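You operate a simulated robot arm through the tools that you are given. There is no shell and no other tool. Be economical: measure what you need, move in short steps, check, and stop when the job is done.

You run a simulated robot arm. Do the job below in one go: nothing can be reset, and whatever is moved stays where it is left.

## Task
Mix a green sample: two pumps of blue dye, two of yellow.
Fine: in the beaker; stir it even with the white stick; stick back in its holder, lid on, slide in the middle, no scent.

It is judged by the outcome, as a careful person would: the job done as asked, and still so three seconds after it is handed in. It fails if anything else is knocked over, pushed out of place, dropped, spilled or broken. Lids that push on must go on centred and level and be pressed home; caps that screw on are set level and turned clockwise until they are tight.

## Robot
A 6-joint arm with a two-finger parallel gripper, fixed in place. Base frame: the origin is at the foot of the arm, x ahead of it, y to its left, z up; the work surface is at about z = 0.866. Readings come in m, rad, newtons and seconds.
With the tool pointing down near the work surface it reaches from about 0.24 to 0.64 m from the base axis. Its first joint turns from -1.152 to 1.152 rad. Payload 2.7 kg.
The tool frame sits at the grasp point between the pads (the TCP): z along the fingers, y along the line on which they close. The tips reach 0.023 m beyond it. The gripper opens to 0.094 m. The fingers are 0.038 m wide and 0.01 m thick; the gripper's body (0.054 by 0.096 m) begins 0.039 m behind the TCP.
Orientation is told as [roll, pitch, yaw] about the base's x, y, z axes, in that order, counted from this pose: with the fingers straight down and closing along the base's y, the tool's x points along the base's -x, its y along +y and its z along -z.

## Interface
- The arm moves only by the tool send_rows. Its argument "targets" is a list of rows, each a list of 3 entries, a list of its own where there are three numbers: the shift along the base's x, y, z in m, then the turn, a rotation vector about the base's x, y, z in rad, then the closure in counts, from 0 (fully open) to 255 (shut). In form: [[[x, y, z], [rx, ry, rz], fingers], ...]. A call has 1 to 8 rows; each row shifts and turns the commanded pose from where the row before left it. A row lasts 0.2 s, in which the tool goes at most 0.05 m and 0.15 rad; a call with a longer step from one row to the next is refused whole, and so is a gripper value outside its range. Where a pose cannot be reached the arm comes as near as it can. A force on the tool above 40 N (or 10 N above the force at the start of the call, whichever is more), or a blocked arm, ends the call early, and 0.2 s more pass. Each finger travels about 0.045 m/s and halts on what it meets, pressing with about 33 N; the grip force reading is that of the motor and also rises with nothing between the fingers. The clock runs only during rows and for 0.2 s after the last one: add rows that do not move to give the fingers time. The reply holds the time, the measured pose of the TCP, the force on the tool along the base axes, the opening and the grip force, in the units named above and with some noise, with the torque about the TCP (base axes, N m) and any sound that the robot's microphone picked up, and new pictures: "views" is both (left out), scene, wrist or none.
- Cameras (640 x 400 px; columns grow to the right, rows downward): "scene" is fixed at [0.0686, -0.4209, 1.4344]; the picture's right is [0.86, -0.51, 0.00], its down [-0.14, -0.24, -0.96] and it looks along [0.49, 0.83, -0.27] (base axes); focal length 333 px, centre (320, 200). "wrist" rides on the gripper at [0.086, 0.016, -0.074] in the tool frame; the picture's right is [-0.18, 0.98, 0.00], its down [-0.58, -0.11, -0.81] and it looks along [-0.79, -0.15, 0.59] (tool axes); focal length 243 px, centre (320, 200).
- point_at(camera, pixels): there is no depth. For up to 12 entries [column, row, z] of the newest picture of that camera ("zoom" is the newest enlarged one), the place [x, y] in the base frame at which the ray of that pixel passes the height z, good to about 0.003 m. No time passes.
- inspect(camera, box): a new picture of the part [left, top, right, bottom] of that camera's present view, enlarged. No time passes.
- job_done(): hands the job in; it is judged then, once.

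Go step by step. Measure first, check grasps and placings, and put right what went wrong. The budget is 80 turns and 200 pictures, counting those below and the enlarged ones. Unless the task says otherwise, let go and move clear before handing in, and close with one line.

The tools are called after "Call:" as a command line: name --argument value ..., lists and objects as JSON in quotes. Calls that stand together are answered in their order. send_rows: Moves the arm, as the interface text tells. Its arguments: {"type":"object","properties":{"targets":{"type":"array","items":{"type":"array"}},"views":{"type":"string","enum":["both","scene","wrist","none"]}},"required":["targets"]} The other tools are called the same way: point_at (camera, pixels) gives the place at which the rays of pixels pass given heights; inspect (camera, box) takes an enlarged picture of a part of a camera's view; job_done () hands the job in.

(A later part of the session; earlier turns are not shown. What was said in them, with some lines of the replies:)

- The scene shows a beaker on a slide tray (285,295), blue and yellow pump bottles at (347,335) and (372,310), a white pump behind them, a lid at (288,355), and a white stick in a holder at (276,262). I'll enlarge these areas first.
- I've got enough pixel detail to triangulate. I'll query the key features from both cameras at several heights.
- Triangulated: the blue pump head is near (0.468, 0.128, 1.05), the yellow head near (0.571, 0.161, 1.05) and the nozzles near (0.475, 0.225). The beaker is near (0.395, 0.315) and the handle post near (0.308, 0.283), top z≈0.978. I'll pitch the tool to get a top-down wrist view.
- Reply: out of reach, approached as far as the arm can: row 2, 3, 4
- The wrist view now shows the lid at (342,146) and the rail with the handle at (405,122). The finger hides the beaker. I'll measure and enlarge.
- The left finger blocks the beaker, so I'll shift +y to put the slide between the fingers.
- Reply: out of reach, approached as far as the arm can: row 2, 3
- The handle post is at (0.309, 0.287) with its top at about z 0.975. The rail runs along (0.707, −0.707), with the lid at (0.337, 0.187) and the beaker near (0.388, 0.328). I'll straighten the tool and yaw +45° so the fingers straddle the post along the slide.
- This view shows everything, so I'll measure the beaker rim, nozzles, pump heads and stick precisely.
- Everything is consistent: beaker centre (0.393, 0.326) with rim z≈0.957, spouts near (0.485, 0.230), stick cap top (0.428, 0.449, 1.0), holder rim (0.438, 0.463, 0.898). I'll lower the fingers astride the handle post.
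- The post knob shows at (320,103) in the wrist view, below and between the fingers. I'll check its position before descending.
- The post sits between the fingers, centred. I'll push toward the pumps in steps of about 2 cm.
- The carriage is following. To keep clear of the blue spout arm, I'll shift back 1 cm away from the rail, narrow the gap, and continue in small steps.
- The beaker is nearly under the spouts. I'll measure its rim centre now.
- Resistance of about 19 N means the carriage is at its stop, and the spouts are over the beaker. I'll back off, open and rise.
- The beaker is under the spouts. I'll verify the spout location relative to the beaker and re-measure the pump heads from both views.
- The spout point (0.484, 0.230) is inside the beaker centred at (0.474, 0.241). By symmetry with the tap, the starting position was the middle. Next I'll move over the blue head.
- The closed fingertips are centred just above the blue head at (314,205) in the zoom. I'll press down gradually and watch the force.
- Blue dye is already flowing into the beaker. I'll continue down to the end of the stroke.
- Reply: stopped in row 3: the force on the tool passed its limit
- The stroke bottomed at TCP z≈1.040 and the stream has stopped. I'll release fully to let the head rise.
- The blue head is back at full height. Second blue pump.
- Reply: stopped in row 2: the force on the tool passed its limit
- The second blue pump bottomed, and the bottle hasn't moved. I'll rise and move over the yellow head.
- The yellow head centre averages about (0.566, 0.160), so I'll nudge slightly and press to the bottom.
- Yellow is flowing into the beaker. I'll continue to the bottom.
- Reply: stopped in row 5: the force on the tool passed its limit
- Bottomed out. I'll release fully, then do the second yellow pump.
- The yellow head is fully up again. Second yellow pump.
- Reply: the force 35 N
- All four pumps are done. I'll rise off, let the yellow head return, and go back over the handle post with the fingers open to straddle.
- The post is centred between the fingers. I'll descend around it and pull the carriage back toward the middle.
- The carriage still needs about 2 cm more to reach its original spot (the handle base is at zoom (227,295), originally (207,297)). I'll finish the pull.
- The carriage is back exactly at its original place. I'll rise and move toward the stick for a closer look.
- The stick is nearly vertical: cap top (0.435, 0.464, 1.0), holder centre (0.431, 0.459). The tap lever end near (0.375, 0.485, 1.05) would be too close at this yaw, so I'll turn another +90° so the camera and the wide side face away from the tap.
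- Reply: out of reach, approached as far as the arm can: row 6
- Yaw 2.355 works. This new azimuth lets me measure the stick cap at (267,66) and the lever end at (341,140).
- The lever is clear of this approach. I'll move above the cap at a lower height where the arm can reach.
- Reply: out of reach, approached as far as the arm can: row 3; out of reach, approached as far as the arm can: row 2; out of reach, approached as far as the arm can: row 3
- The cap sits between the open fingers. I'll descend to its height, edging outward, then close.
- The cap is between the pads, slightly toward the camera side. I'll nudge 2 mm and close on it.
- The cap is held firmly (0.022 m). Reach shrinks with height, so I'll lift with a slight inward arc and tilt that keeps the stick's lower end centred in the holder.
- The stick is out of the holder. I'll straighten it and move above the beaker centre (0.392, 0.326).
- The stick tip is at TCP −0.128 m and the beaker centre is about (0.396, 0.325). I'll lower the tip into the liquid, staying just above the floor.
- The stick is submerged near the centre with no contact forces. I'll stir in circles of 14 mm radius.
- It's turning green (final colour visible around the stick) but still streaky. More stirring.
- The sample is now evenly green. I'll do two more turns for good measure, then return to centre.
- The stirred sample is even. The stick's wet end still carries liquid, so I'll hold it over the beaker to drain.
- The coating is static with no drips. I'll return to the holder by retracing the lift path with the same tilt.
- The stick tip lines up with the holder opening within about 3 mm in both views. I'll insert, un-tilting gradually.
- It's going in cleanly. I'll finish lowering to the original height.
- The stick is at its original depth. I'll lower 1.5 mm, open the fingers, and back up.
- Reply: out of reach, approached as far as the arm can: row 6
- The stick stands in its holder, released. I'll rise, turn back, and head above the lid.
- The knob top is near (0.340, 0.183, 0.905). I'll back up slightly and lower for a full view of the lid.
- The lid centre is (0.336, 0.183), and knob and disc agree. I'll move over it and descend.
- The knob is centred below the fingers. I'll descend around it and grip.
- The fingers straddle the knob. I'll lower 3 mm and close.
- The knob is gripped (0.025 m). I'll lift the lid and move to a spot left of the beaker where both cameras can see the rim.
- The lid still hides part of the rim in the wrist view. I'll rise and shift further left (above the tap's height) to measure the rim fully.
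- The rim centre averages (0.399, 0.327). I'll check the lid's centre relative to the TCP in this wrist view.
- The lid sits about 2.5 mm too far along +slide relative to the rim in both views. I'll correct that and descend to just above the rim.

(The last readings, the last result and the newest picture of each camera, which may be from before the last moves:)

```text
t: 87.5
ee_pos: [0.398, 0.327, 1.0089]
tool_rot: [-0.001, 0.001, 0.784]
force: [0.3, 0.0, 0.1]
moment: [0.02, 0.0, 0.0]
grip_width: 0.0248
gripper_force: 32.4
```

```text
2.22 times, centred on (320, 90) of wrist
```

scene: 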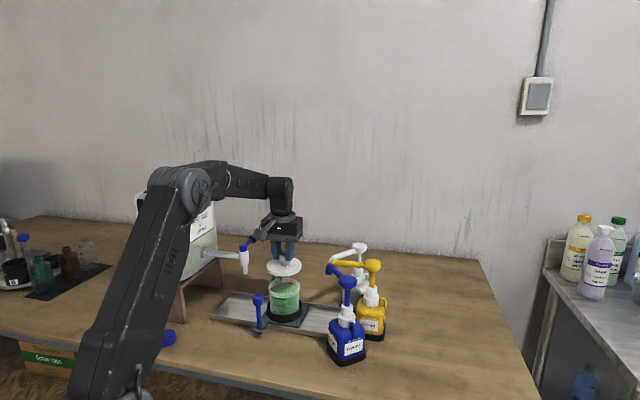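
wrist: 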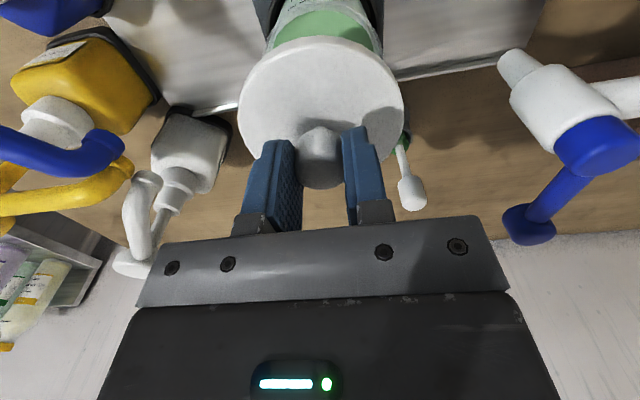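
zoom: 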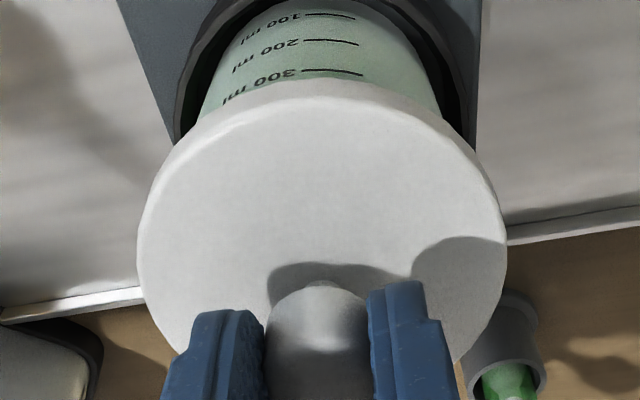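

The lid looks centred over the beaker in both views (overhang about equal). I'll lower onto the rim and press gently.

Call:
send_rows --targets '[[[0, 0, -0.004], [0, 0, 0], 255], [[0, 0, -0.003], [0, 0, 0], 255], [[0, 0, -0.003], [0, 0, 0], 255], [[0, 0, 0], [0, 0, 0], 255]]' --views "none"

Call:
inspect --camera "scene" --box '[240, 250, 330, 340]'

```text
t: 88.5
ee_pos: [0.3975, 0.3263, 1.0003]
tool_rot: [-0.002, 0.0, 0.785]
force: [0.0, -1.7, 7.0]
moment: [0.14, 0.21, -0.02]
grip_width: 0.0248
gripper_force: 33.0
heard: snap
```

```text
4.44 times, centred on (285, 295) of scene
```

zoom: 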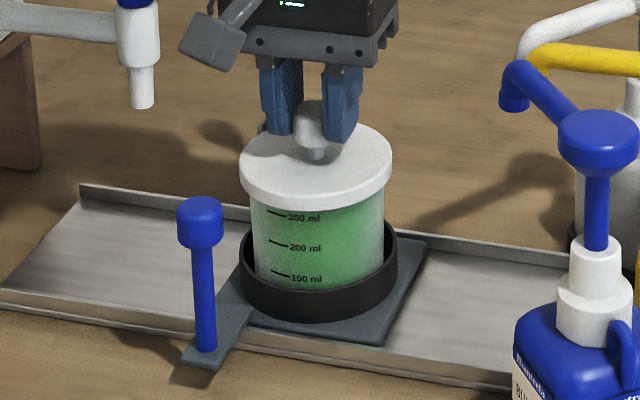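

A snap was heard and the lid looks level. I'll press slightly more to confirm it is home.

Call:
send_rows --targets '[[[0, 0, -0.002], [0, 0, 0], 255], [[0, 0, -0.002], [0, 0, 0], 255], [[0, 0, 0], [0, 0, 0], 255]]' --views "none"

Call:
inspect --camera "scene" --box '[240, 250, 330, 340]'

Call:
inspect --camera "wrist" --box '[200, 0, 440, 180]'

```text
t: 89.3
ee_pos: [0.3983, 0.3264, 0.9994]
tool_rot: [-0.004, -0.011, 0.786]
force: [-2.4, -3.2, 35.5]
moment: [0.21, 0.16, 0.01]
grip_width: 0.0247
gripper_force: 33.3
```

```text
4.44 times, centred on (285, 295) of scene
```

zoom: 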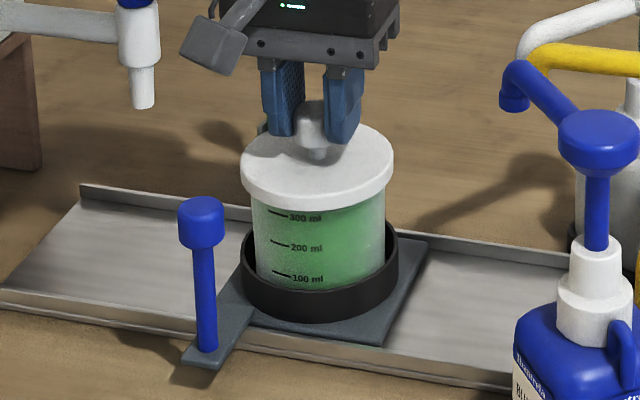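

```text
2.22 times, centred on (320, 90) of wrist
```

zoom: 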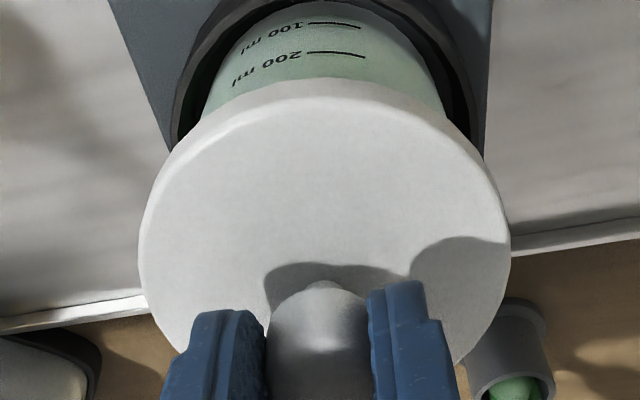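

It's firmly home (35 N, no further travel). I'll relieve the pressure, open the fingers and rise clear.

Call:
send_rows --targets '[[[0, 0, 0.003], [0, 0, 0], 255], [[0, 0, 0], [0, 0, 0], 200], [[0, 0, 0], [0, 0, 0], 120], [[0, 0, 0], [0, 0, 0], 100], [[0, 0, 0], [0, 0, 0], 100], [[0, 0, 0.02], [0, 0, 0], 100], [[0, 0, 0.04], [0, 0, 0], 100], [[0, 0, 0.045], [0, 0, 0], 100]]' --views "none"

Call:
send_rows --targets '[[[-0.03, -0.03, 0.02], [0, 0, 0], 100], [[-0.03, -0.03, 0.02], [0, 0, 0], 100], [[0, 0, 0], [0, 0, 0], 100]]' --views "both"

Call:
inspect --camera "scene" --box '[180, 230, 420, 380]'

Call:
inspect --camera "scene" --box '[240, 250, 330, 340]'

```text
t: 91.1
ee_pos: [0.3984, 0.3259, 1.1043]
tool_rot: [-0.003, 0.001, 0.784]
force: [-0.4, 0.5, 0.7]
moment: [-0.03, 0.01, 0.0]
grip_width: 0.0573
gripper_force: 0.1
```

```text
t: 91.9
ee_pos: [0.3366, 0.2669, 1.1439]
tool_rot: [-0.004, 0.002, 0.782]
force: [0.0, -0.7, 0.8]
moment: [0.0, -0.03, -0.02]
grip_width: 0.0572
gripper_force: 0.0
```

scene: 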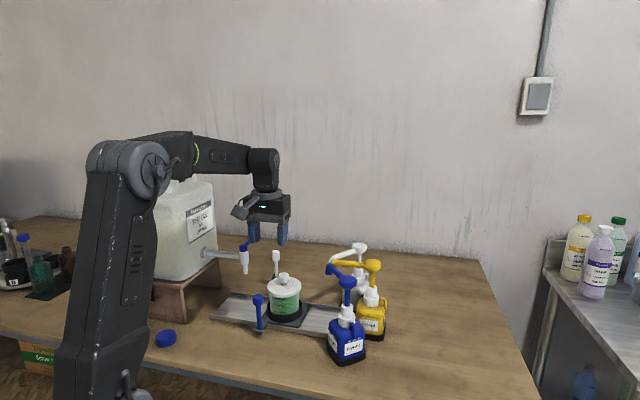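
wrist: 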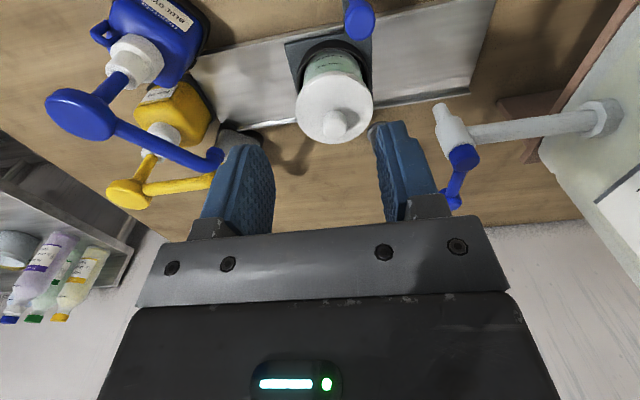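

```text
2.67 times, centred on (300, 305) of scene
```

zoom: 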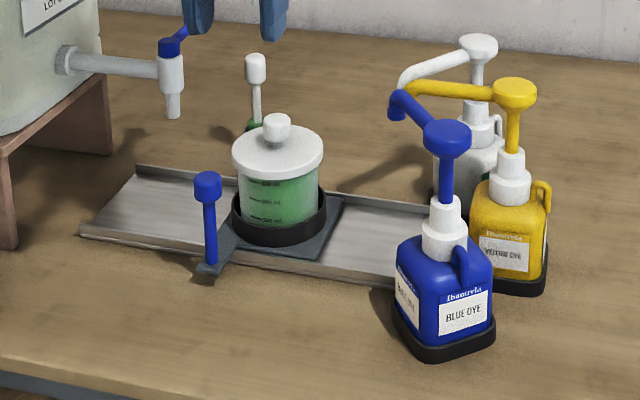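

```text
4.44 times, centred on (285, 295) of scene
```

zoom: 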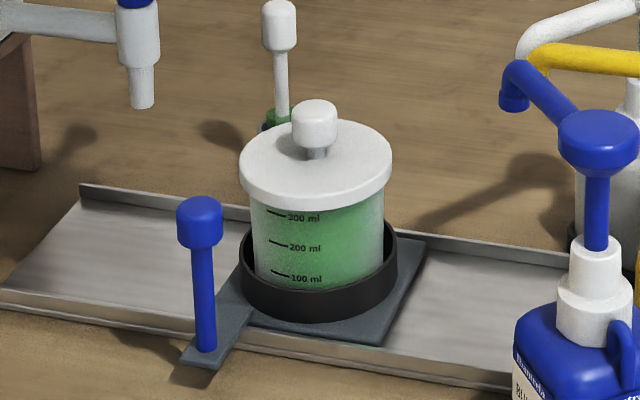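

The lid is level and snapped on, the stick is in its holder, the carriage is back at its middle position, and the bottles are undisturbed. The gripper is open and clear, so I'm handing in.

Call:
job_done

```text
The job is handed in.
```

I've handed in the green sample: two pumps of blue and two of yellow, stirred to an even green with no scent added. The lid snapped on level, the stick is back in its holder (its lower end still wet with dye), and the slide is back at its starting spot, about midway between the tap and the pumps by my measurements.
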